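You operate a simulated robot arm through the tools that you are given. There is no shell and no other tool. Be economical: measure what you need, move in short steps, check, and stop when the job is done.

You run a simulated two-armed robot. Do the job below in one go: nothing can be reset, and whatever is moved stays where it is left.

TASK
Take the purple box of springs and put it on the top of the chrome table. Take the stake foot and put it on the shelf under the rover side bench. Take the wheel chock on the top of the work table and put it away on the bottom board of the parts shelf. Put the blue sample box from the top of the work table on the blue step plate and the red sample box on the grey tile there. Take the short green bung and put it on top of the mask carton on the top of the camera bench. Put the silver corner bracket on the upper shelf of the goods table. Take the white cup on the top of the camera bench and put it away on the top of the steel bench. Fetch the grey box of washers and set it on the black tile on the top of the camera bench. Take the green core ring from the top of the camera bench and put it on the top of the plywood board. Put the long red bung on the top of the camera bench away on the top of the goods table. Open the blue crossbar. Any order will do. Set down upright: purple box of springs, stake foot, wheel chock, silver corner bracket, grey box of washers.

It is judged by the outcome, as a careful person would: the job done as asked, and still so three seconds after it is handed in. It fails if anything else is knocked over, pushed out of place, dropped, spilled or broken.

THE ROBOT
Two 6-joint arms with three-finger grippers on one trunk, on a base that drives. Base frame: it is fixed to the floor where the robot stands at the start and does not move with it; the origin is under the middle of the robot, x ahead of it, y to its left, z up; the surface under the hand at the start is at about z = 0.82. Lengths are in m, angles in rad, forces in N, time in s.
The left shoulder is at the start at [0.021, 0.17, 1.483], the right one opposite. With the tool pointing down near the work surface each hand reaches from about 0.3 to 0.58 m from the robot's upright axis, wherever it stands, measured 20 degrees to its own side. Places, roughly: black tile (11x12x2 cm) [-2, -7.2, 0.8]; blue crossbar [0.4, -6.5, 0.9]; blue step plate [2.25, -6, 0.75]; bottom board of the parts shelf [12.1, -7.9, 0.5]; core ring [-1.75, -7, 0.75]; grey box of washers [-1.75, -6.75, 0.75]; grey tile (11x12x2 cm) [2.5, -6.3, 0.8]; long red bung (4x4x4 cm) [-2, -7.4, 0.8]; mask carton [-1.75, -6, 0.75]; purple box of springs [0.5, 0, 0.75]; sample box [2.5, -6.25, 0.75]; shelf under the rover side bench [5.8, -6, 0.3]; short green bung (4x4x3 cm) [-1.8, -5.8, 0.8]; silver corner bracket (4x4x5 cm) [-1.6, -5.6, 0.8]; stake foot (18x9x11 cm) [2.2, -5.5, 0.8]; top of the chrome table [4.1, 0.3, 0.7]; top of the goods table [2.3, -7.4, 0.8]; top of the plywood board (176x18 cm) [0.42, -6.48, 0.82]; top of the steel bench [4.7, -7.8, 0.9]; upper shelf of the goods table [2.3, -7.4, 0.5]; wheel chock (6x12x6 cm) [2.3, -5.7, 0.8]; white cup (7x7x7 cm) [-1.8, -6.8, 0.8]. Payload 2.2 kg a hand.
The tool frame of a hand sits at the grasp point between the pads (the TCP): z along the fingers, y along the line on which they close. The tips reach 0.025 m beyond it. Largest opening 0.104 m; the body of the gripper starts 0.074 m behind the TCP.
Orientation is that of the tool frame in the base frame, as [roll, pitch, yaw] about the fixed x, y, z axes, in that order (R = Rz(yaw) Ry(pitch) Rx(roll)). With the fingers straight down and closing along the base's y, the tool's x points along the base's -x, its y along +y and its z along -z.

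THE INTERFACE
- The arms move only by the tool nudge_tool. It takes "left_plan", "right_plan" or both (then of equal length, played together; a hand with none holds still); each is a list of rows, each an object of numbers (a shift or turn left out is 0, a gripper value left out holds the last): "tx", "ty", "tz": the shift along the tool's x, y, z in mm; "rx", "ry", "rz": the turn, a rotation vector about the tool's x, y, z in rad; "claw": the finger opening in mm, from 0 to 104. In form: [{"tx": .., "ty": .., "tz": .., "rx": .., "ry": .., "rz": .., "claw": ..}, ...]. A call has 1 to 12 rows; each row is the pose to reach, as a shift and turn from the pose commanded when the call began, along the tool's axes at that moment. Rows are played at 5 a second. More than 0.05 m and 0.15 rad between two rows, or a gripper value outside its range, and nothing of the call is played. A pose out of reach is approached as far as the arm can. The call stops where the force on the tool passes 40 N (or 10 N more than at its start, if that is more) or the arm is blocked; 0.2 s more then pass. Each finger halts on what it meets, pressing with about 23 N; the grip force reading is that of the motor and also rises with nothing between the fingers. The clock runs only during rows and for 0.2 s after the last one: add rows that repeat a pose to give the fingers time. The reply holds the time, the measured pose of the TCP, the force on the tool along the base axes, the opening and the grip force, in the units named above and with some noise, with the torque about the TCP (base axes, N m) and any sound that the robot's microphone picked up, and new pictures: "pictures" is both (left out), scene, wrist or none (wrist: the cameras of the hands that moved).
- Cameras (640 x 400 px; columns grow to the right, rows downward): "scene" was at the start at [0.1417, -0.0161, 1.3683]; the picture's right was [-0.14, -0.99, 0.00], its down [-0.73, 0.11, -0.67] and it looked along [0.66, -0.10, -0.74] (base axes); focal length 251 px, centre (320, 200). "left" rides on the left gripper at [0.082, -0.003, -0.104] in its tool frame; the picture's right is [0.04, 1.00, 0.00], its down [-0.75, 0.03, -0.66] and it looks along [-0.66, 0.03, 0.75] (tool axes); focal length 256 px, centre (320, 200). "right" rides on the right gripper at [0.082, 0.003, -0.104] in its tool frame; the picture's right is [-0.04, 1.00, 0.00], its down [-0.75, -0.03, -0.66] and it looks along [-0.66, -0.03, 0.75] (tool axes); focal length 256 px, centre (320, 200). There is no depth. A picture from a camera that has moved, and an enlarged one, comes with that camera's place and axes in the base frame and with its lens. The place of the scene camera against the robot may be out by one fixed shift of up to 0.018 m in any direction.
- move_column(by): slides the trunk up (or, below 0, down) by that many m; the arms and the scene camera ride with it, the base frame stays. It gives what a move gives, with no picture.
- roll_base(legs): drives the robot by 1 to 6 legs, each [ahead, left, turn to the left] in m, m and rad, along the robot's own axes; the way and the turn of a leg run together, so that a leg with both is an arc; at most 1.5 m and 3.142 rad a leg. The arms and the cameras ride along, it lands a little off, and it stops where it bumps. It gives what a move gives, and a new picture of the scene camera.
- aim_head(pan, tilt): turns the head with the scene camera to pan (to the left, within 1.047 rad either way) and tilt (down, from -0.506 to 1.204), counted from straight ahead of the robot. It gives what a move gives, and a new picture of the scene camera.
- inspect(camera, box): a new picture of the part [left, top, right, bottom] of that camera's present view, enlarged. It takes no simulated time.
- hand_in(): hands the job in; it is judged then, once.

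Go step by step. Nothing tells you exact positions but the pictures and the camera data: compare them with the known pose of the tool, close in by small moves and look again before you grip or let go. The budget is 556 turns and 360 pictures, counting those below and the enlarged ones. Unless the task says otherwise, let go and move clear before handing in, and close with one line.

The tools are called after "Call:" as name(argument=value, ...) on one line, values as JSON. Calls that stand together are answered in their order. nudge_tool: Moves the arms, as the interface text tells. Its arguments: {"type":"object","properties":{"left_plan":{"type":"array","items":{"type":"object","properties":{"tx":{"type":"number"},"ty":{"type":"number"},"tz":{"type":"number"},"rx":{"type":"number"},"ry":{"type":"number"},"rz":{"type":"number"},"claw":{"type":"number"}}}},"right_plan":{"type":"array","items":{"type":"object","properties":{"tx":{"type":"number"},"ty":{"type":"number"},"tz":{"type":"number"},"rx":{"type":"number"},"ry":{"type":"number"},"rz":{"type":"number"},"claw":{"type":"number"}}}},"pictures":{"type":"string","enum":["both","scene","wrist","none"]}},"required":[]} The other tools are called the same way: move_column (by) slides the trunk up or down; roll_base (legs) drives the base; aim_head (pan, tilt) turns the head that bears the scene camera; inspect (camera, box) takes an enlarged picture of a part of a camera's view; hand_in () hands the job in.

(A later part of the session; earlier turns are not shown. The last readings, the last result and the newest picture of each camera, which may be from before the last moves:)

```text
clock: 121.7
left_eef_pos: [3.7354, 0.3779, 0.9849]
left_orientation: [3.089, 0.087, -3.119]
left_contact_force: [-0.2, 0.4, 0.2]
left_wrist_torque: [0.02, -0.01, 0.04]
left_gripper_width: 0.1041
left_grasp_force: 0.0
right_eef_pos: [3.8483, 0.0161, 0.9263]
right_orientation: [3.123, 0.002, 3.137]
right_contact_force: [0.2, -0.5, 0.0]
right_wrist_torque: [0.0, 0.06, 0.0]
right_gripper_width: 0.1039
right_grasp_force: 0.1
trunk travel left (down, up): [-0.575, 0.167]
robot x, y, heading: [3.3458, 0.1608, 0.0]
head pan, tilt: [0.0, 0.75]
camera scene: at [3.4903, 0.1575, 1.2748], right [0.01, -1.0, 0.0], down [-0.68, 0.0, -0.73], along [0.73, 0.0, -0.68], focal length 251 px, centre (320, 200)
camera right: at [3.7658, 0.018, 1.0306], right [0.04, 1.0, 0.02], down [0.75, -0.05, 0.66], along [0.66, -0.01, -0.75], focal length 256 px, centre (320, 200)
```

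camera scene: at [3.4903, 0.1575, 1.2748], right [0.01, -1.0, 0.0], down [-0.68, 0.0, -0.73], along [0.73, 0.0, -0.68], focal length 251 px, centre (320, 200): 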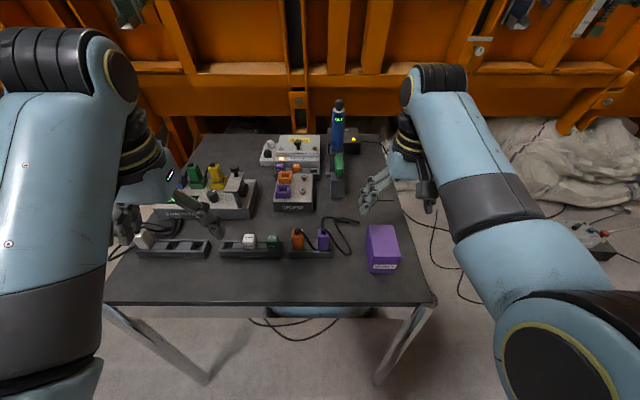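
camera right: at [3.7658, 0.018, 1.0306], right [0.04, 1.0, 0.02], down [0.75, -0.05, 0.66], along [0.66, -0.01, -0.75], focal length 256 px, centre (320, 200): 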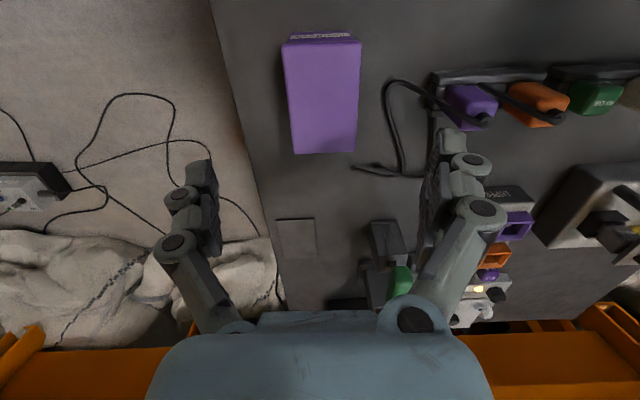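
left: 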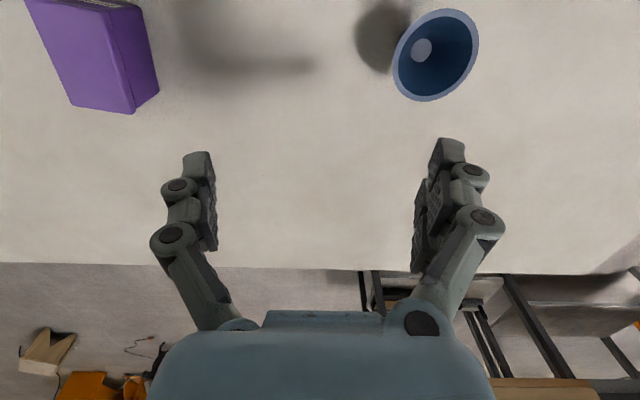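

The purple box stands upright on the chrome table. Now tidy the arms, back off and head toward the south area.

Call:
nudge_tool(left_plan=[{"tz": -20, "rx": 0.026, "ry": 0.043, "rz": 0.011}, {"tx": -30, "tz": -20, "rx": 0.053, "ry": 0.087, "rz": 0.023}, {"tx": -60, "tz": -10, "rx": 0.053, "ry": 0.087, "rz": 0.023}, {"tx": -60, "tz": -10, "rx": 0.053, "ry": 0.087, "rz": 0.023}], right_plan=[{"tz": -30}, {"tx": 15, "ty": -20, "tz": -40, "rx": 0.018}, {"tx": 30, "ty": -40, "tz": -40, "rx": 0.018}, {"tx": 30, "ty": -40, "tz": -40, "rx": 0.018}], pictures="none")

Call:
roll_base(legs=[[-0.7, 0, 0], [-0.3, -1.0, 0], [0, 0, -1.57]])

Call:
aim_head(pan=0.0, tilt=0.3)

```text
clock: 122.7
left_eef_pos: [3.8078, 0.3718, 0.9672]
left_orientation: [-3.141, 0.001, -3.14]
left_contact_force: [0.4, 0.8, -0.3]
left_wrist_torque: [0.01, 0.04, -0.02]
left_gripper_width: 0.1041
left_grasp_force: 0.0
left hand out of reach, approached as far as the arm can: row 1, 2, 3, 4
right_eef_pos: [3.8163, -0.023, 0.9658]
right_orientation: [3.138, 0.0, 3.138]
right_contact_force: [-1.0, 0.2, -0.3]
right_wrist_torque: [0.0, 0.01, -0.03]
right_gripper_width: 0.1039
right_grasp_force: 0.0
trunk travel left (down, up): [-0.575, 0.167]
robot x, y, heading: [3.343, 0.1641, 0.006]
head pan, tilt: [0.0, 0.75]
```

```text
clock: 135.4
left_eef_pos: [2.569, -1.3164, 0.9666]
left_orientation: [3.141, 0.0, 1.597]
left_contact_force: [0.3, 0.2, 0.7]
left_wrist_torque: [0.02, -0.02, -0.01]
left_gripper_width: 0.1039
left_grasp_force: 0.0
right_eef_pos: [2.173, -1.3349, 0.9684]
right_orientation: [3.139, 0.0, 1.594]
right_contact_force: [-0.8, 0.6, -0.3]
right_wrist_torque: [-0.02, 0.0, 0.0]
right_gripper_width: 0.104
right_grasp_force: 0.0
trunk travel left (down, up): [-0.575, 0.167]
robot x, y, heading: [2.3448, -0.8592, -1.535]
head pan, tilt: [0.0, 0.75]
camera scene: at [2.3445, -1.0168, 1.2748], right [-1.0, -0.03, 0.0], down [-0.02, 0.68, -0.73], along [0.02, -0.73, -0.68], focal length 251 px, centre (320, 200)
```

scene: 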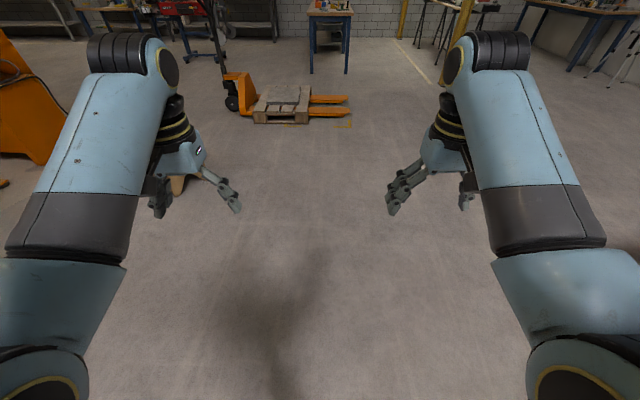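

```text
clock: 136.3
left_eef_pos: [2.569, -1.317, 0.9655]
left_orientation: [3.141, 0.0, 1.598]
left_contact_force: [0.3, -0.7, 0.0]
left_wrist_torque: [0.01, 0.01, 0.02]
left_gripper_width: 0.1039
left_grasp_force: 0.1
right_eef_pos: [2.1736, -1.3338, 0.9664]
right_orientation: [3.139, 0.001, 1.592]
right_contact_force: [0.2, -0.4, -0.2]
right_wrist_torque: [-0.04, 0.04, 0.02]
right_gripper_width: 0.1037
right_grasp_force: 0.0
trunk travel left (down, up): [-0.575, 0.167]
robot x, y, heading: [2.3477, -0.8612, -1.536]
head pan, tilt: [0.0, 0.3]
camera scene: at [2.3449, -1.0273, 1.3151], right [-1.0, -0.03, 0.0], down [-0.01, 0.3, -0.95], along [0.03, -0.95, -0.3], focal length 251 px, centre (320, 200)
```

scene: 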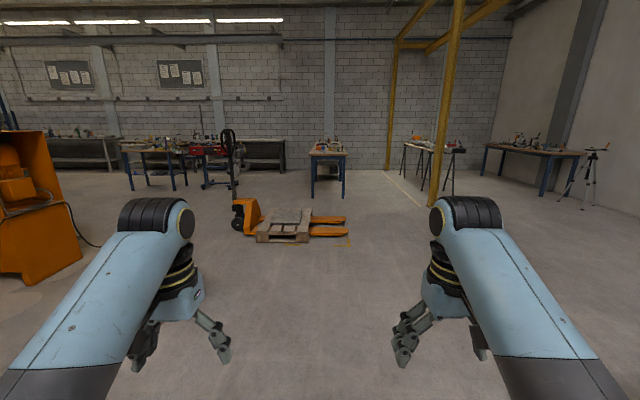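

Work table is straight ahead (front end at y≈−5.3, x≈2.0–2.5), gantry posts at x≈0.65. I'll drive down x≈1.5, clear of the pallet, and look at the table.

Call:
roll_base(legs=[[0, 0, -0.035], [0, -0.85, 0], [1.5, 0, 0], [1.3, 0, 0], [1.0, 0, 0]])

Call:
aim_head(pan=0.5, tilt=0.4)

```text
clock: 159.0
left_eef_pos: [1.8045, -5.1073, 0.9664]
left_orientation: [-3.14, 0.001, 1.584]
left_contact_force: [-0.8, -1.2, -0.8]
left_wrist_torque: [0.04, 0.0, -0.03]
left_gripper_width: 0.1038
left_grasp_force: 0.1
right_eef_pos: [1.4093, -5.1208, 0.9661]
right_orientation: [3.139, -0.001, 1.582]
right_contact_force: [0.4, 0.6, -0.8]
right_wrist_torque: [0.01, -0.02, 0.02]
right_gripper_width: 0.1035
right_grasp_force: 0.1
trunk travel left (down, up): [-0.575, 0.167]
robot x, y, heading: [1.5857, -4.6467, -1.554]
head pan, tilt: [0.0, 0.3]
camera scene: at [1.5838, -4.8158, 1.3151], right [-1.0, -0.02, 0.0], down [-0.01, 0.3, -0.96], along [0.02, -0.95, -0.3], focal length 251 px, centre (320, 200)
```

scene: 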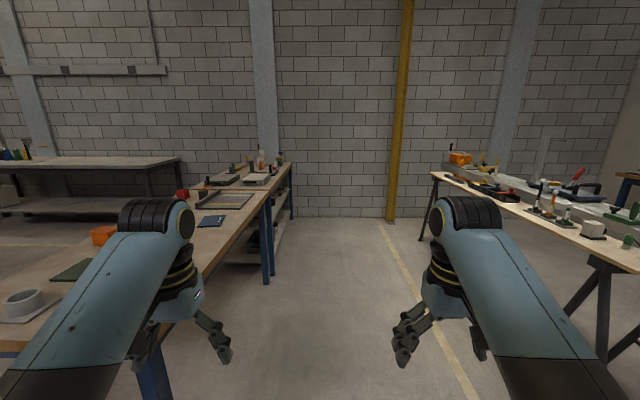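

```text
clock: 159.9
left_eef_pos: [1.8053, -5.1079, 0.9675]
left_orientation: [-3.141, 0.001, 1.584]
left_contact_force: [-0.9, -0.1, 0.3]
left_wrist_torque: [0.01, 0.02, 0.0]
left_gripper_width: 0.1037
left_grasp_force: 0.1
right_eef_pos: [1.4091, -5.1201, 0.9671]
right_orientation: [3.138, 0.0, 1.582]
right_contact_force: [-0.1, 0.3, 0.0]
right_wrist_torque: [-0.01, 0.02, 0.01]
right_gripper_width: 0.1041
right_grasp_force: 0.0
trunk travel left (down, up): [-0.575, 0.167]
robot x, y, heading: [1.5899, -4.6481, -1.551]
head pan, tilt: [0.499, 0.4]
camera scene: at [1.6278, -4.8026, 1.3059], right [-0.87, -0.49, 0.0], down [-0.19, 0.34, -0.92], along [0.46, -0.8, -0.39], focal length 251 px, centre (320, 200)
```

scene: 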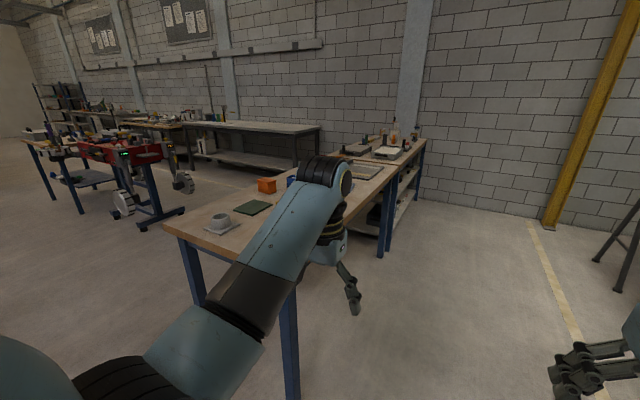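

I see the stake foot (grey ring on a plate) and the orange chock on the work table (x 1.98–2.63, front y −5.28). I raise the trunk, face the table from its west side and look down at it.

Call:
move_column(by=0.1)

Call:
roll_base(legs=[[0, 0.05, 1.551], [0, -0.85, 0]])

Call:
aim_head(pan=0.0, tilt=0.7)

```text
clock: 161.3
left_eef_pos: [1.8045, -5.1075, 1.0656]
left_orientation: [3.141, 0.0, 1.584]
left_contact_force: [-0.7, 0.0, -0.5]
left_wrist_torque: [0.0, 0.0, 0.01]
left_gripper_width: 0.104
left_grasp_force: 0.0
right_eef_pos: [1.4086, -5.1202, 1.0665]
right_orientation: [3.139, 0.0, 1.582]
right_contact_force: [-1.0, 0.5, -1.4]
right_wrist_torque: [0.03, -0.01, 0.01]
right_gripper_width: 0.1044
right_grasp_force: 0.0
trunk travel left (down, up): [-0.675, 0.067]
robot x, y, heading: [1.584, -4.6465, -1.551]
head pan, tilt: [0.499, 0.4]
```

```text
clock: 169.7
left_eef_pos: [2.0851, -5.2799, 1.0673]
left_orientation: [3.138, -0.001, 3.126]
left_contact_force: [0.4, 0.1, -0.5]
left_wrist_torque: [0.06, 0.01, 0.01]
left_gripper_width: 0.104
left_grasp_force: 0.1
right_eef_pos: [2.0854, -5.6756, 1.0666]
right_orientation: [3.139, 0.0, 3.121]
right_contact_force: [0.0, -0.6, -0.5]
right_wrist_torque: [0.03, -0.01, -0.01]
right_gripper_width: 0.1038
right_grasp_force: 0.0
trunk travel left (down, up): [-0.675, 0.067]
robot x, y, heading: [1.6141, -5.4839, -0.011]
head pan, tilt: [0.499, 0.4]
camera scene: at [1.7627, -5.4454, 1.4063], right [0.47, -0.88, 0.0], down [-0.34, -0.18, -0.92], along [0.81, 0.43, -0.39], focal length 251 px, centre (320, 200)
```

scene: 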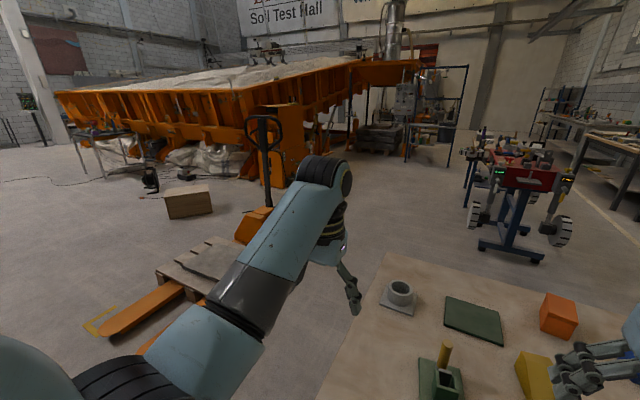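

```text
clock: 170.6
left_eef_pos: [2.0845, -5.2804, 1.067]
left_orientation: [-3.142, 0.0, 3.126]
left_contact_force: [0.2, 0.4, 0.3]
left_wrist_torque: [0.03, 0.01, 0.02]
left_gripper_width: 0.1041
left_grasp_force: 0.1
right_eef_pos: [2.0853, -5.6775, 1.0673]
right_orientation: [3.137, 0.0, 3.121]
right_contact_force: [-0.5, 0.6, -0.1]
right_wrist_torque: [-0.02, -0.01, -0.01]
right_gripper_width: 0.104
right_grasp_force: 0.1
trunk travel left (down, up): [-0.675, 0.067]
robot x, y, heading: [1.6157, -5.4825, -0.014]
head pan, tilt: [0.0, 0.7]
camera scene: at [1.7658, -5.4893, 1.3795], right [-0.01, -1.0, 0.0], down [-0.64, 0.01, -0.77], along [0.77, -0.01, -0.64], focal length 251 px, centre (320, 200)
```

scene: 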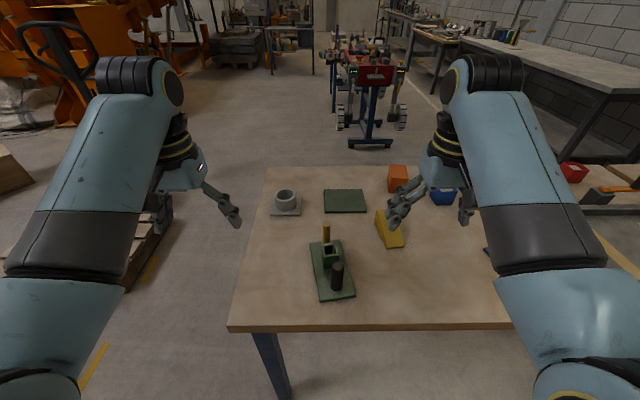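

The green-based piece at about (2.16, −5.53) looks like the stake foot, and the yellow wedge at about (2.28, −5.70) the chock. Take an enlarged look.

Call:
inspect(camera="scene", box=[230, 150, 490, 320])

```text
2.35 times, centred on (360, 235) of scene
camera zoom: at [1.7658, -5.4893, 1.3795], right [-0.01, -1.0, 0.0], down [-0.64, 0.01, -0.77], along [0.77, -0.01, -0.64], focal length 590 px, centre (226, 118)
```

zoom: 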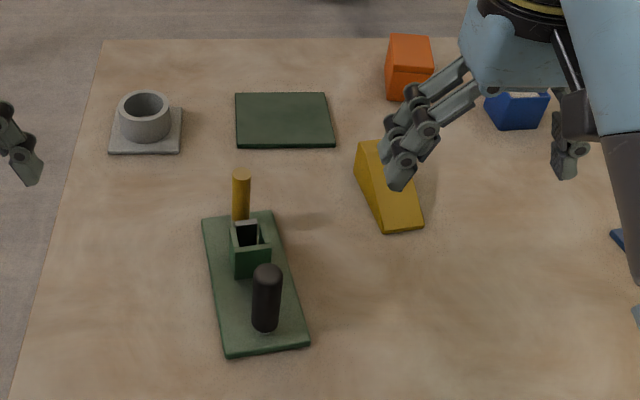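

The stake foot has a middle socket, a yellow stake and a black post. Before choosing a grip I look at the destination area to the east.

Call:
aim_head(pan=-0.15, tilt=0.15)

Call:
inspect(camera="scene", box=[220, 130, 520, 320])

```text
clock: 171.6
left_eef_pos: [2.0844, -5.2803, 1.0672]
left_orientation: [-3.141, 0.0, 3.125]
left_contact_force: [-0.1, 0.1, 1.1]
left_wrist_torque: [-0.01, 0.02, 0.0]
left_gripper_width: 0.1041
left_grasp_force: 0.0
right_eef_pos: [2.0859, -5.6759, 1.067]
right_orientation: [3.138, 0.001, 3.121]
right_contact_force: [-0.2, 0.6, -0.1]
right_wrist_torque: [0.01, 0.01, 0.01]
right_gripper_width: 0.104
right_grasp_force: 0.1
trunk travel left (down, up): [-0.675, 0.067]
robot x, y, heading: [1.6155, -5.4844, -0.014]
head pan, tilt: [-0.15, 0.15]
camera scene: at [1.7724, -5.5033, 1.4295], right [-0.16, -0.99, 0.0], down [-0.15, 0.02, -0.99], along [0.98, -0.16, -0.15], focal length 251 px, centre (320, 200)
```

scene: 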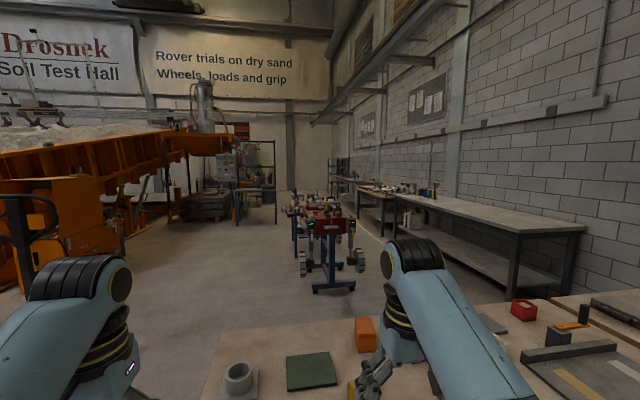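

```text
2.11 times, centred on (370, 225) of scene
camera zoom: at [1.7724, -5.5033, 1.4295], right [-0.16, -0.99, 0.0], down [-0.15, 0.02, -0.99], along [0.98, -0.16, -0.15], focal length 528 px, centre (215, 147)
```

zoom: 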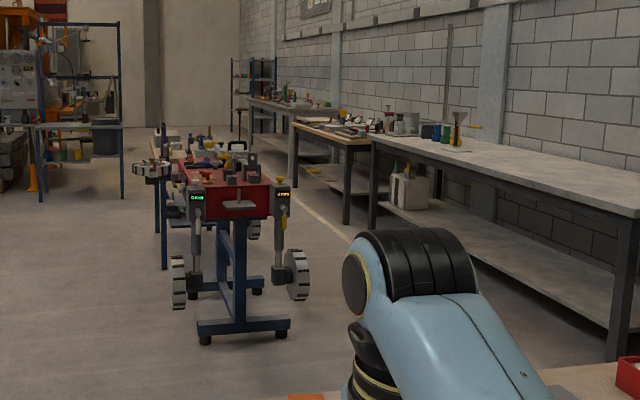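

The rover stand is ahead, with the steel bench along the wall. Shelf placements will need a tilted tool, so I test how far the right hand can tilt forward here in free air.

Call:
nudge_tool(right_plan=[{"ry": -0.14, "tz": -10}, {"ry": -0.28, "tz": -20}, {"ry": -0.42, "tz": -30}, {"ry": -0.56, "tz": -40}, {"ry": -0.7, "tz": -50}, {"ry": -0.84, "tz": -50}, {"ry": -0.98, "tz": -50}, {"ry": -1.12, "tz": -50}, {"ry": -1.26, "tz": -50}, {"ry": -1.4, "tz": -50}, {"ry": -1.5, "tz": -50}, {"ry": -1.5, "tz": -50}], pictures="none")

```text
clock: 174.2
left_eef_pos: [2.0841, -5.2812, 1.0677]
left_orientation: [3.14, -0.002, 3.125]
left_contact_force: [0.7, 0.0, -0.2]
left_wrist_torque: [0.02, -0.03, -0.02]
left_gripper_width: 0.1044
left_grasp_force: 0.0
right_eef_pos: [2.092, -5.6839, 1.1227]
right_orientation: [-2.632, 1.51, -2.644]
right_contact_force: [0.8, 0.0, -0.3]
right_wrist_torque: [-0.01, 0.0, 0.0]
right_gripper_width: 0.1042
right_grasp_force: 0.0
trunk travel left (down, up): [-0.675, 0.067]
robot x, y, heading: [1.6167, -5.4808, -0.012]
head pan, tilt: [-0.15, 0.15]
```

Horizontal works. I look down again with the head to see the arm posture and the table.

Call:
aim_head(pan=-0.2, tilt=0.7)

```text
clock: 175.2
left_eef_pos: [2.0853, -5.2806, 1.0673]
left_orientation: [-3.141, 0.001, 3.126]
left_contact_force: [-1.0, -0.3, 0.7]
left_wrist_torque: [0.02, 0.0, -0.03]
left_gripper_width: 0.1041
left_grasp_force: 0.0
right_eef_pos: [2.0893, -5.6833, 1.1203]
right_orientation: [-2.673, 1.508, -2.686]
right_contact_force: [0.4, 0.4, -0.9]
right_wrist_torque: [-0.01, 0.0, 0.0]
right_gripper_width: 0.1039
right_grasp_force: 0.1
trunk travel left (down, up): [-0.675, 0.067]
robot x, y, heading: [1.6184, -5.4839, -0.012]
head pan, tilt: [-0.201, 0.7]
camera scene: at [1.7637, -5.5063, 1.3795], right [-0.21, -0.98, 0.0], down [-0.63, 0.14, -0.77], along [0.75, -0.16, -0.64], focal length 251 px, centre (320, 200)
```

scene: 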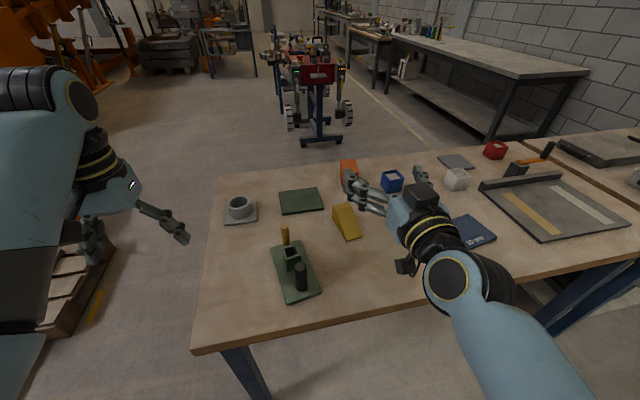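

Now the view is clear: chock (yellow), blue/white/red boxes, grey tile, blue step plate. I drive 0.09 m closer and set the right hand to a 50° tilt.

Call:
roll_base(legs=[[0.1, 0, 0.012]])

Call:
nudge_tool(right_plan=[{"ry": 0.13}, {"ry": 0.26}, {"ry": 0.39}, {"ry": 0.52}, {"ry": 0.63}, {"ry": 0.63}], pictures="none")

Call:
nudge_tool(right_plan=[{"rx": -0.095, "rz": -0.081}, {"rx": -0.191, "rz": -0.161}, {"rx": -0.191, "rz": -0.161}], pictures="wrist")

```text
clock: 176.3
left_eef_pos: [2.1818, -5.2763, 1.0655]
left_orientation: [-3.141, 0.0, 3.139]
left_contact_force: [0.4, -0.4, 1.0]
left_wrist_torque: [0.02, 0.04, -0.02]
left_gripper_width: 0.104
left_grasp_force: 0.0
right_eef_pos: [2.1905, -5.6809, 1.1191]
right_orientation: [-2.706, 1.501, -2.704]
right_contact_force: [-0.3, -0.3, -0.4]
right_wrist_torque: [0.0, 0.0, 0.02]
right_gripper_width: 0.104
right_grasp_force: 0.1
trunk travel left (down, up): [-0.675, 0.067]
robot x, y, heading: [1.7169, -5.4822, 0.002]
head pan, tilt: [-0.201, 0.7]
camera scene: at [1.8639, -5.5052, 1.3793], right [-0.2, -0.98, 0.0], down [-0.63, 0.13, -0.76], along [0.75, -0.15, -0.65], focal length 251 px, centre (320, 200)
```

scene: 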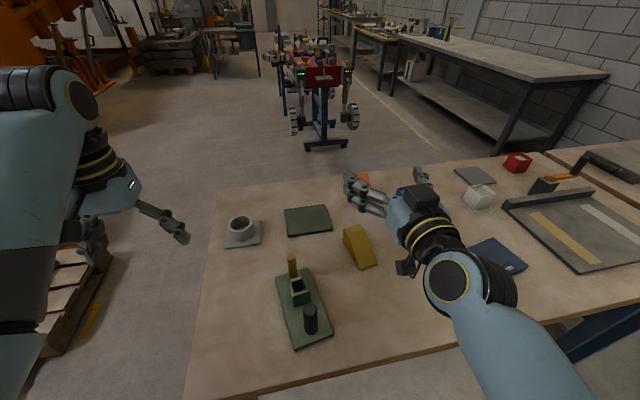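

```text
clock: 177.7
left_eef_pos: [2.1813, -5.2757, 1.0671]
left_orientation: [-3.141, 0.0, 3.139]
left_contact_force: [0.1, 1.2, -0.5]
left_wrist_torque: [0.0, 0.01, 0.04]
left_gripper_width: 0.1038
left_grasp_force: 0.0
right_eef_pos: [2.1834, -5.7001, 1.109]
right_orientation: [-2.991, 0.857, -3.019]
right_contact_force: [-0.2, -0.5, 0.6]
right_wrist_torque: [-0.02, -0.02, 0.02]
right_gripper_width: 0.1039
right_grasp_force: 0.0
trunk travel left (down, up): [-0.675, 0.067]
robot x, y, heading: [1.7174, -5.483, 0.0]
head pan, tilt: [-0.201, 0.7]
```

```text
clock: 178.5
left_eef_pos: [2.18, -5.2748, 1.0653]
left_orientation: [-3.141, -0.001, 3.139]
left_contact_force: [0.5, 0.6, -0.5]
left_wrist_torque: [-0.03, 0.01, 0.0]
left_gripper_width: 0.1041
left_grasp_force: 0.0
right_eef_pos: [2.1909, -5.6765, 1.1189]
right_orientation: [-3.093, 0.872, -2.854]
right_contact_force: [-0.9, 0.4, -0.4]
right_wrist_torque: [-0.01, 0.01, -0.02]
right_gripper_width: 0.1039
right_grasp_force: 0.0
trunk travel left (down, up): [-0.675, 0.067]
robot x, y, heading: [1.7157, -5.4815, -0.0]
head pan, tilt: [-0.201, 0.7]
camera right: at [2.0609, -5.7062, 1.124], right [-0.22, 0.97, 0.0], down [-0.02, -0.01, 1.0], along [0.97, 0.22, 0.02], focal length 256 px, centre (320, 200)
```

right: 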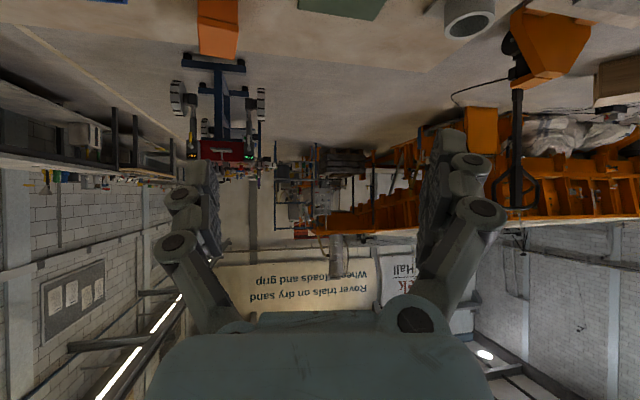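

The tilted wrist camera looks horizontally, so I'll rely on the scene camera for alignment. Zoom on the chock and foot.

Call:
inspect(camera="scene", box=[250, 190, 450, 350])

```text
2.50 times, centred on (350, 270) of scene
camera zoom: at [1.8628, -5.504, 1.3795], right [-0.2, -0.98, 0.0], down [-0.63, 0.13, -0.76], along [0.75, -0.15, -0.64], focal length 627 px, centre (245, 25)
```

zoom: 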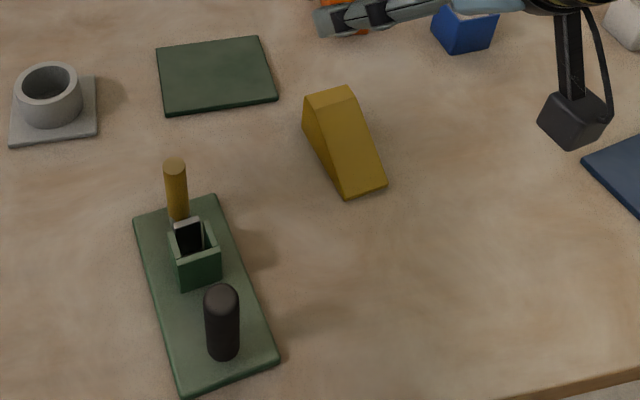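

The chock slopes down toward me (centreline (2.236,−5.713)→(2.337,−5.695)). The wrist camera hangs below the hand when tilted, so I reduce the tilt to ~0.6 and correct the yaw, then check.

Call:
nudge_tool(right_plan=[{"ry": 0.09, "rx": 0.025, "rz": 0.022}, {"ry": 0.18, "rx": 0.05, "rz": 0.043}, {"ry": 0.272, "rx": 0.07, "rz": 0.068}, {"ry": 0.272, "rx": 0.07, "rz": 0.068}], pictures="none")

```text
clock: 179.5
left_eef_pos: [2.1805, -5.2739, 1.0673]
left_orientation: [3.139, 0.0, 3.137]
left_contact_force: [-0.1, 0.0, -0.1]
left_wrist_torque: [-0.01, 0.01, -0.04]
left_gripper_width: 0.1041
left_grasp_force: 0.0
right_eef_pos: [2.1903, -5.6792, 1.1206]
right_orientation: [-3.096, 0.604, -2.962]
right_contact_force: [0.3, 0.0, -0.2]
right_wrist_torque: [0.01, 0.01, -0.03]
right_gripper_width: 0.1044
right_grasp_force: 0.1
trunk travel left (down, up): [-0.675, 0.067]
robot x, y, heading: [1.7141, -5.4849, 0.0]
head pan, tilt: [-0.201, 0.7]
```

I move to a pre-grasp point just behind and above the chock.

Call:
nudge_tool(right_plan=[{"tx": 15, "ty": -9, "tz": 40, "rx": -0.045}, {"tx": 31, "ty": -17, "tz": 79, "rx": -0.045}, {"tx": 46, "ty": -26, "tz": 119, "rx": -0.045}, {"tx": 61, "ty": -34, "tz": 158, "rx": -0.045}, {"tx": 77, "ty": -42, "tz": 198, "rx": -0.045}, {"tx": 77, "ty": -42, "tz": 198, "rx": -0.045}], pictures="both")

```text
clock: 180.9
left_eef_pos: [2.1813, -5.275, 1.0676]
left_orientation: [3.141, -0.001, 3.138]
left_contact_force: [-0.1, -0.5, 0.6]
left_wrist_torque: [-0.03, -0.02, -0.03]
left_gripper_width: 0.1041
left_grasp_force: 0.1
right_eef_pos: [2.2457, -5.7187, 0.9118]
right_orientation: [3.139, 0.604, -2.964]
right_contact_force: [-0.3, -1.1, 0.6]
right_wrist_torque: [0.02, -0.02, -0.01]
right_gripper_width: 0.104
right_grasp_force: 0.1
trunk travel left (down, up): [-0.675, 0.067]
robot x, y, heading: [1.7164, -5.4843, 0.002]
head pan, tilt: [-0.201, 0.7]
camera scene: at [1.8624, -5.5051, 1.3795], right [-0.2, -0.98, 0.0], down [-0.63, 0.13, -0.76], along [0.75, -0.15, -0.64], focal length 251 px, centre (320, 200)
camera right: at [2.1213, -5.7378, 0.9509], right [-0.15, 0.99, 0.02], down [0.25, 0.01, 0.97], along [0.96, 0.15, -0.25], focal length 256 px, centre (320, 200)
```

scene: 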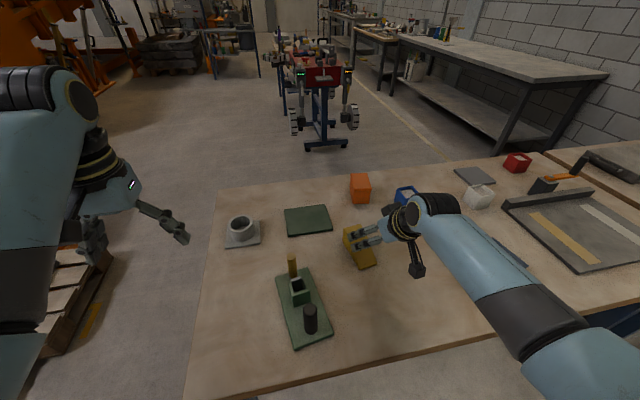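
right: 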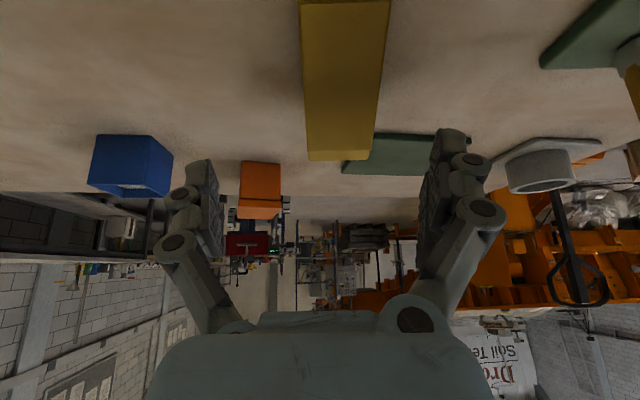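

Both cameras agree: chock top at z≈0.85, table ≈0.79. Advance along the tool axis with a 17 mm sideways correction and close.

Call:
nudge_tool(right_plan=[{"ty": 17, "tz": 20}, {"ty": 17, "tz": 50}, {"ty": 17, "tz": 80}, {"ty": 17, "tz": 105}, {"ty": 17, "tz": 105, "claw": 40}, {"ty": 17, "tz": 105, "claw": 40}, {"ty": 17, "tz": 105, "claw": 40}, {"ty": 17, "tz": 105, "claw": 40}], pictures="wrist")

```text
clock: 182.4
left_eef_pos: [2.179, -5.2743, 1.0681]
left_orientation: [3.14, 0.004, 3.14]
left_contact_force: [-0.3, -0.7, 0.1]
left_wrist_torque: [0.01, 0.0, -0.03]
left_gripper_width: 0.104
left_grasp_force: 0.1
right_eef_pos: [2.3041, -5.6824, 0.8328]
right_orientation: [3.128, 0.616, -2.967]
right_contact_force: [-12.6, 7.8, 25.3]
right_wrist_torque: [1.0, 0.59, 0.4]
right_gripper_width: 0.0541
right_grasp_force: 10.5
trunk travel left (down, up): [-0.675, 0.067]
robot x, y, heading: [1.7188, -5.4833, 0.002]
head pan, tilt: [-0.201, 0.7]
stopped in row 7 (right hand): the force on the tool passed its limit at 57 N (the readings are from after the stop); the commanded pose is now the measured one
camera right: at [2.1783, -5.7018, 0.8705], right [-0.15, 0.99, 0.03], down [0.24, 0.0, 0.97], along [0.96, 0.15, -0.24], focal length 256 px, centre (320, 200)
```

right: 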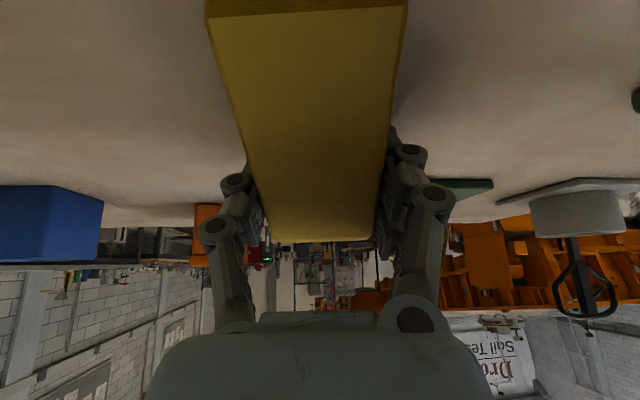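

Fingertips are touching the table (z≈0.805). I back off 4 mm, finish closing, then lift.

Call:
nudge_tool(right_plan=[{"tx": -4, "tz": -3, "claw": 40}, {"tx": -4, "tz": -3, "claw": 40}, {"tx": -4, "tz": -3, "claw": 40}, {"tx": -4, "tz": -3, "claw": 40}], pictures="none")

```text
clock: 183.4
left_eef_pos: [2.1811, -5.2739, 1.067]
left_orientation: [-3.141, 0.001, 3.137]
left_contact_force: [-0.6, -0.2, 0.5]
left_wrist_torque: [0.0, -0.01, 0.01]
left_gripper_width: 0.1041
left_grasp_force: 0.0
right_eef_pos: [2.3071, -5.6856, 0.8326]
right_orientation: [3.136, 0.611, -2.964]
right_contact_force: [-0.2, -0.3, 0.2]
right_wrist_torque: [0.0, -0.01, 0.01]
right_gripper_width: 0.0526
right_grasp_force: 23.0
trunk travel left (down, up): [-0.675, 0.067]
robot x, y, heading: [1.7164, -5.4833, -0.003]
head pan, tilt: [-0.201, 0.7]
```

Firm grip. Lift 0.17 m straight up.

Call:
nudge_tool(right_plan=[{"tx": -24, "tz": -34}, {"tx": -48, "tz": -68}, {"tx": -72, "tz": -102}, {"tx": -96, "tz": -138}, {"tx": -96, "tz": -138}], pictures="both")

```text
clock: 184.6
left_eef_pos: [2.1822, -5.2735, 1.0663]
left_orientation: [3.14, -0.001, 3.14]
left_contact_force: [0.1, -0.7, -0.5]
left_wrist_torque: [0.01, 0.01, 0.0]
left_gripper_width: 0.1041
left_grasp_force: 0.0
right_eef_pos: [2.3077, -5.6862, 1.001]
right_orientation: [3.132, 0.608, -2.966]
right_contact_force: [-0.1, -0.8, -2.2]
right_wrist_torque: [0.0, -0.02, -0.02]
right_gripper_width: 0.0525
right_grasp_force: 23.0
trunk travel left (down, up): [-0.675, 0.067]
robot x, y, heading: [1.7161, -5.4827, 0.002]
head pan, tilt: [-0.201, 0.7]
camera scene: at [1.8631, -5.5048, 1.3793], right [-0.2, -0.98, 0.0], down [-0.63, 0.13, -0.76], along [0.75, -0.15, -0.64], focal length 251 px, centre (320, 200)
camera right: at [2.1825, -5.7048, 1.0408], right [-0.15, 0.99, 0.03], down [0.25, 0.01, 0.97], along [0.96, 0.15, -0.24], focal length 256 px, centre (320, 200)
```

scene: 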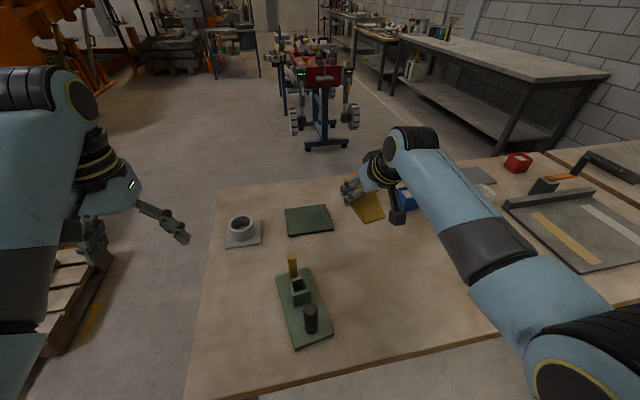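
right: 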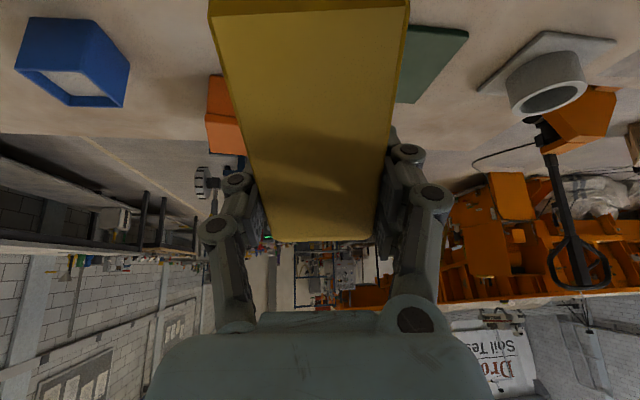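

The chock is held. For the stake foot I'll use the left hand on its black post at about (2.096, −5.53); shift the robot right 0.2 m and tilt the left hand.

Call:
roll_base(legs=[[0, -0.2, 0]])

Call:
nudge_tool(left_plan=[{"ry": -0.14}, {"ry": -0.28}, {"ry": -0.42}, {"ry": -0.56}, {"ry": -0.7}, {"ry": -0.8}, {"ry": -0.8}], pictures="none")

Call:
nudge_tool(left_plan=[{"rx": -0.093, "rz": -0.091}, {"rx": -0.093, "rz": -0.091}], pictures="scene")

```text
clock: 186.2
left_eef_pos: [2.1802, -5.4736, 1.0665]
left_orientation: [3.141, 0.0, 3.14]
left_contact_force: [0.3, -0.7, 0.1]
left_wrist_torque: [0.06, 0.01, -0.01]
left_gripper_width: 0.1041
left_grasp_force: 0.0
right_eef_pos: [2.3086, -5.8846, 1.0013]
right_orientation: [3.133, 0.611, -2.966]
right_contact_force: [0.8, -0.4, -2.3]
right_wrist_torque: [-0.03, -0.02, 0.05]
right_gripper_width: 0.0526
right_grasp_force: 22.7
trunk travel left (down, up): [-0.675, 0.067]
robot x, y, heading: [1.7151, -5.6825, 0.002]
head pan, tilt: [-0.201, 0.7]
camera scene: at [1.8632, -5.7044, 1.3794], right [-0.2, -0.98, 0.0], down [-0.63, 0.13, -0.76], along [0.75, -0.15, -0.64], focal length 251 px, centre (320, 200)
```

scene: 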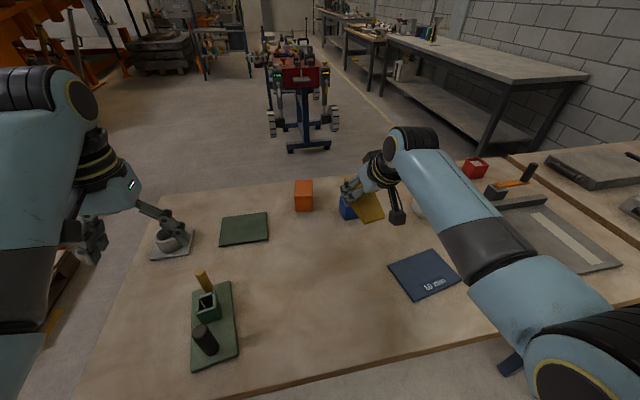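

```text
clock: 187.8
left_eef_pos: [2.1808, -5.4726, 1.0664]
left_orientation: [3.14, 0.803, 3.14]
left_contact_force: [-0.7, 0.3, -0.2]
left_wrist_torque: [0.0, -0.01, -0.02]
left_gripper_width: 0.104
left_grasp_force: 0.0
right_eef_pos: [2.3088, -5.8851, 1.0008]
right_orientation: [3.132, 0.61, -2.967]
right_contact_force: [0.7, -0.1, -2.4]
right_wrist_torque: [-0.01, -0.01, -0.01]
right_gripper_width: 0.0527
right_grasp_force: 22.6
trunk travel left (down, up): [-0.675, 0.067]
robot x, y, heading: [1.7154, -5.6811, 0.004]
head pan, tilt: [-0.201, 0.7]
```

```text
clock: 188.4
left_eef_pos: [2.1796, -5.4553, 1.0639]
left_orientation: [3.071, 0.805, -3.069]
left_contact_force: [-0.4, 0.9, -0.6]
left_wrist_torque: [-0.03, 0.0, 0.0]
left_gripper_width: 0.1041
left_grasp_force: 0.1
right_eef_pos: [2.3093, -5.8834, 1.002]
right_orientation: [3.133, 0.609, -2.963]
right_contact_force: [1.0, 0.4, -2.9]
right_wrist_torque: [0.03, -0.01, 0.01]
right_gripper_width: 0.0529
right_grasp_force: 23.0
trunk travel left (down, up): [-0.675, 0.067]
robot x, y, heading: [1.7192, -5.6811, 0.0]
head pan, tilt: [-0.201, 0.7]
camera scene: at [1.863, -5.703, 1.3794], right [-0.2, -0.98, 0.0], down [-0.63, 0.13, -0.76], along [0.75, -0.15, -0.64], focal length 251 px, centre (320, 200)
```

scene: 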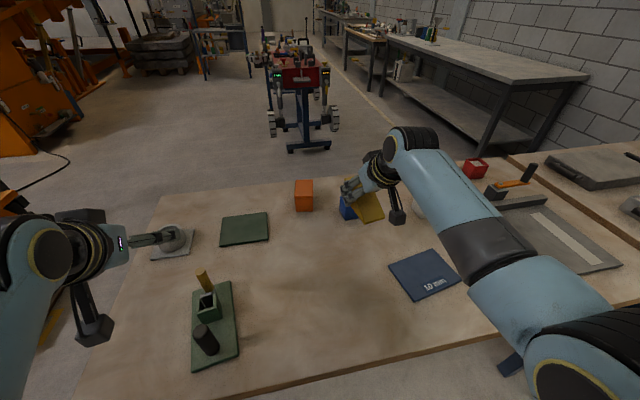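

Zoom on the stake foot to fix the post's position.

Call:
inspect(camera="scene", box=[120, 220, 320, 380])

Call:
nudge_tool(left_plan=[{"tz": 0}], pictures="none")

```text
2.50 times, centred on (220, 300) of scene
camera zoom: at [1.863, -5.703, 1.3794], right [-0.2, -0.98, 0.0], down [-0.63, 0.13, -0.76], along [0.75, -0.15, -0.64], focal length 627 px, centre (570, -50)
```

zoom: 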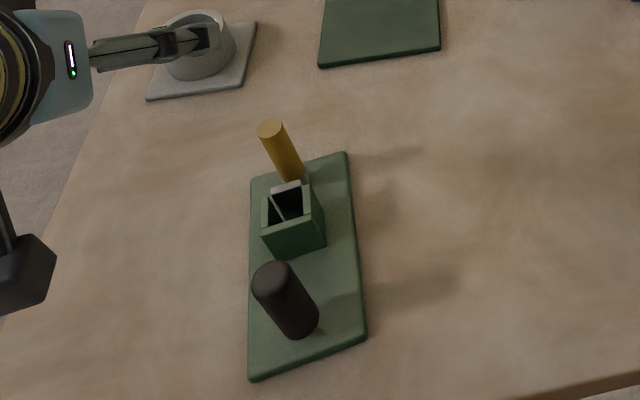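

```text
clock: 188.8
left_eef_pos: [2.1797, -5.4548, 1.0645]
left_orientation: [3.072, 0.804, -3.071]
left_contact_force: [-0.1, -0.2, -0.2]
left_wrist_torque: [0.03, -0.03, 0.02]
left_gripper_width: 0.104
left_grasp_force: 0.0
right_eef_pos: [2.309, -5.8842, 1.0015]
right_orientation: [3.133, 0.609, -2.966]
right_contact_force: [0.2, 0.3, -3.5]
right_wrist_torque: [-0.03, 0.0, 0.0]
right_gripper_width: 0.0526
right_grasp_force: 22.7
trunk travel left (down, up): [-0.675, 0.067]
robot x, y, heading: [1.7155, -5.6833, 0.002]
head pan, tilt: [-0.201, 0.7]
```

Post at about (2.095, −5.527), top z≈0.90, foot yaw ≈0.15. Move the left hand to a pre-grasp point behind it.

Call:
nudge_tool(left_plan=[{"tx": 40, "ty": -9, "tz": -7, "claw": 80}, {"tx": 80, "ty": -17, "tz": -14}, {"tx": 120, "ty": -26, "tz": -21}, {"tx": 160, "ty": -34, "tz": -28}, {"tx": 197, "ty": -43, "tz": -36}, {"tx": 197, "ty": -43, "tz": -36}, {"tx": 197, "ty": -43, "tz": -36}], pictures="both")

```text
clock: 189.4
left_eef_pos: [2.1273, -5.4453, 1.0223]
left_orientation: [2.91, 0.826, 3.045]
left_contact_force: [0.5, 0.1, 0.6]
left_wrist_torque: [0.0, -0.03, 0.0]
left_gripper_width: 0.0802
left_grasp_force: 0.0
right_eef_pos: [2.3077, -5.8837, 1.0005]
right_orientation: [3.133, 0.608, -2.966]
right_contact_force: [-0.3, -0.2, -2.0]
right_wrist_torque: [0.0, -0.01, 0.0]
right_gripper_width: 0.0525
right_grasp_force: 22.4
trunk travel left (down, up): [-0.675, 0.067]
robot x, y, heading: [1.7157, -5.6812, -0.003]
head pan, tilt: [-0.201, 0.7]
stopped in row 3 (left hand): the arm was blocked; the commanded pose is now the measured one
camera scene: at [1.8626, -5.7034, 1.3795], right [-0.2, -0.98, 0.0], down [-0.63, 0.13, -0.76], along [0.75, -0.15, -0.64], focal length 251 px, centre (320, 200)
camera left: at [1.9955, -5.4594, 1.0309], right [-0.1, 0.99, 0.13], down [0.02, -0.12, 0.99], along [0.99, 0.1, -0.01], focal length 256 px, centre (320, 200)
```

scene: 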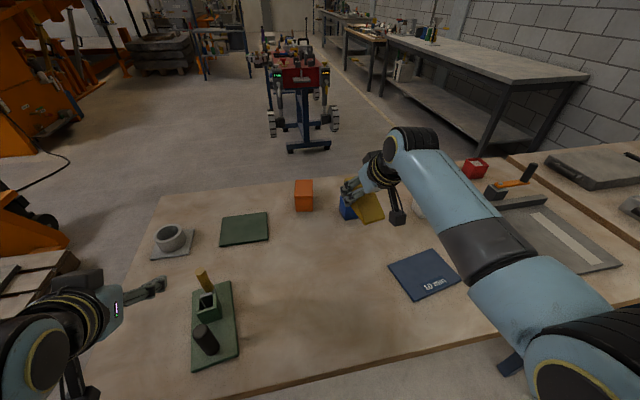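
left: 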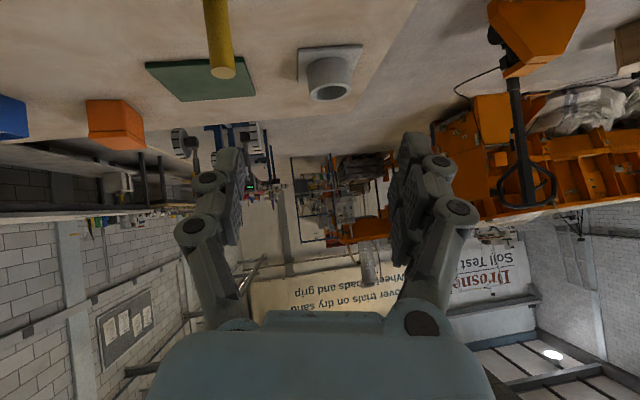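

The left arm dislikes pointing outward near the centre. I raise it a little and turn the robot left so the foot's direction suits the left arm.

Call:
nudge_tool(left_plan=[{"tx": -15, "tz": -15}, {"tx": -30, "tz": -30, "rx": 0.1}, {"tx": -40, "tz": -40, "rx": 0.2}, {"tx": -40, "tz": -40, "rx": 0.2}], pictures="none")

Call:
roll_base(legs=[[0.055, -0.16, 0], [0, 0, 0.4]])

```text
clock: 190.4
left_eef_pos: [2.1244, -5.4542, 1.0789]
left_orientation: [3.109, 0.825, 3.044]
left_contact_force: [0.0, 0.6, 0.4]
left_wrist_torque: [0.01, 0.02, 0.0]
left_gripper_width: 0.0799
left_grasp_force: 0.0
right_eef_pos: [2.308, -5.8841, 1.0019]
right_orientation: [3.131, 0.608, -2.966]
right_contact_force: [0.3, -0.2, -2.2]
right_wrist_torque: [0.04, -0.01, 0.05]
right_gripper_width: 0.0527
right_grasp_force: 22.5
trunk travel left (down, up): [-0.675, 0.067]
robot x, y, heading: [1.7157, -5.6847, 0.003]
head pan, tilt: [-0.201, 0.7]
```

```text
clock: 193.1
left_eef_pos: [2.0566, -5.4718, 1.0791]
left_orientation: [3.111, 0.827, -2.831]
left_contact_force: [0.0, 0.3, -0.3]
left_wrist_torque: [0.03, -0.01, 0.0]
left_gripper_width: 0.08
left_grasp_force: 0.1
right_eef_pos: [2.3957, -5.794, 1.0015]
right_orientation: [3.134, 0.608, -2.555]
right_contact_force: [0.6, 0.0, -2.7]
right_wrist_torque: [0.0, -0.02, 0.0]
right_gripper_width: 0.0525
right_grasp_force: 22.5
trunk travel left (down, up): [-0.675, 0.067]
robot x, y, heading: [1.7738, -5.8445, 0.413]
head pan, tilt: [-0.201, 0.7]
camera scene: at [1.9127, -5.8028, 1.3794], right [0.21, -0.98, 0.0], down [-0.63, -0.13, -0.76], along [0.75, 0.16, -0.64], focal length 251 px, centre (320, 200)
```

scene: 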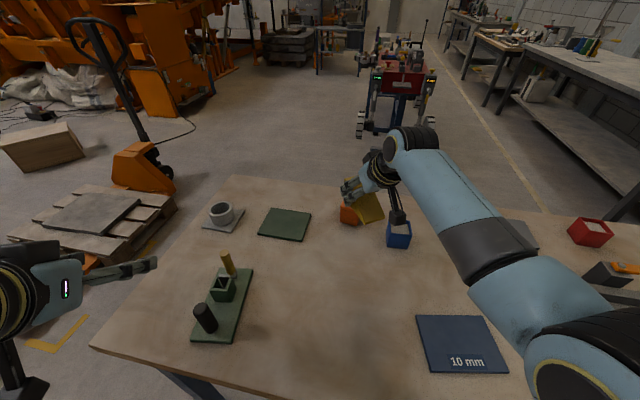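

I now correct the left hand's yaw and move to the pre-grasp point.

Call:
nudge_tool(left_plan=[{"rx": 0.07, "rz": 0.052, "claw": 80}, {"tx": 34, "ty": -13, "tz": 13, "rx": 0.144, "rz": 0.105}, {"tx": 68, "ty": -26, "tz": 26, "rx": 0.144, "rz": 0.105}, {"tx": 102, "ty": -39, "tz": 40, "rx": 0.144, "rz": 0.105}, {"tx": 136, "ty": -52, "tz": 53, "rx": 0.144, "rz": 0.105}, {"tx": 136, "ty": -52, "tz": 53, "rx": 0.144, "rz": 0.105}], pictures="both")

```text
clock: 194.5
left_eef_pos: [2.0223, -5.5374, 0.9405]
left_orientation: [3.14, 0.824, -2.987]
left_contact_force: [0.3, 0.0, -0.7]
left_wrist_torque: [0.0, -0.01, -0.02]
left_gripper_width: 0.0798
left_grasp_force: 0.1
right_eef_pos: [2.3962, -5.7937, 1.0016]
right_orientation: [3.133, 0.609, -2.555]
right_contact_force: [-0.2, 0.4, -3.1]
right_wrist_torque: [0.01, -0.03, 0.02]
right_gripper_width: 0.0526
right_grasp_force: 22.6
trunk travel left (down, up): [-0.675, 0.067]
robot x, y, heading: [1.7721, -5.8417, 0.411]
head pan, tilt: [-0.201, 0.7]
camera scene: at [1.9128, -5.8027, 1.3794], right [0.21, -0.98, 0.0], down [-0.63, -0.13, -0.76], along [0.75, 0.16, -0.64], focal length 251 px, centre (320, 200)
camera left: at [1.8932, -5.5616, 0.9516], right [-0.18, 0.98, -0.03], down [0.03, 0.03, 1.0], along [0.98, 0.18, -0.03], focal length 256 px, centre (320, 200)
```

scene: 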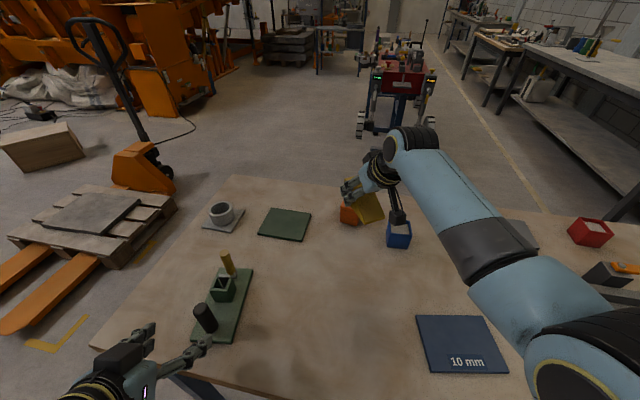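
left: 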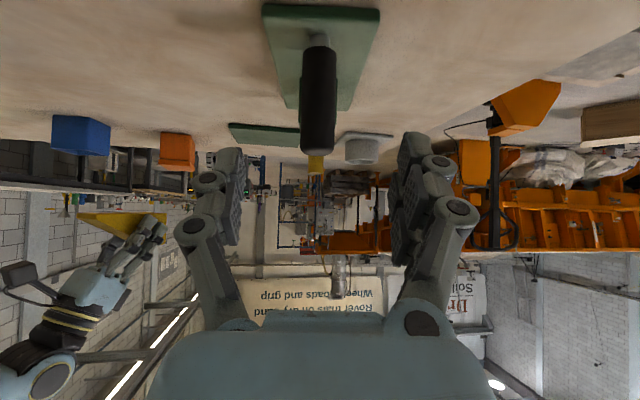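

Post is centred between the fingers. Advance 100 mm and close.

Call:
nudge_tool(left_plan=[{"tz": 35, "claw": 80}, {"tz": 70}, {"tz": 100}, {"tz": 100, "claw": 10}, {"tz": 100, "claw": 10}, {"tz": 100, "claw": 10}, {"tz": 100, "claw": 10}, {"tz": 100, "claw": 10}], pictures="wrist")

```text
clock: 196.3
left_eef_pos: [2.0958, -5.5228, 0.8721]
left_orientation: [3.141, 0.824, -2.986]
left_contact_force: [-0.7, 0.0, 1.2]
left_wrist_torque: [0.18, 0.12, -0.05]
left_gripper_width: 0.0266
left_grasp_force: 22.9
right_eef_pos: [2.3954, -5.7926, 1.0019]
right_orientation: [3.133, 0.61, -2.554]
right_contact_force: [0.2, 0.0, -2.1]
right_wrist_torque: [0.0, -0.03, -0.03]
right_gripper_width: 0.0528
right_grasp_force: 23.4
trunk travel left (down, up): [-0.675, 0.067]
robot x, y, heading: [1.7727, -5.8443, 0.418]
head pan, tilt: [-0.201, 0.7]
camera left: at [1.9657, -5.5472, 0.8844], right [-0.18, 0.98, -0.03], down [0.03, 0.03, 1.0], along [0.98, 0.18, -0.03], focal length 256 px, centre (320, 200)
```

left: 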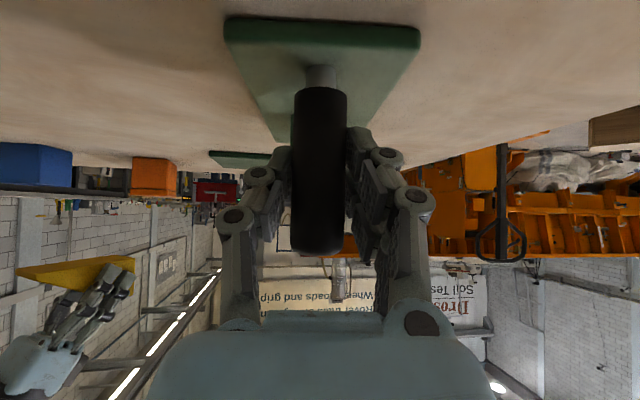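

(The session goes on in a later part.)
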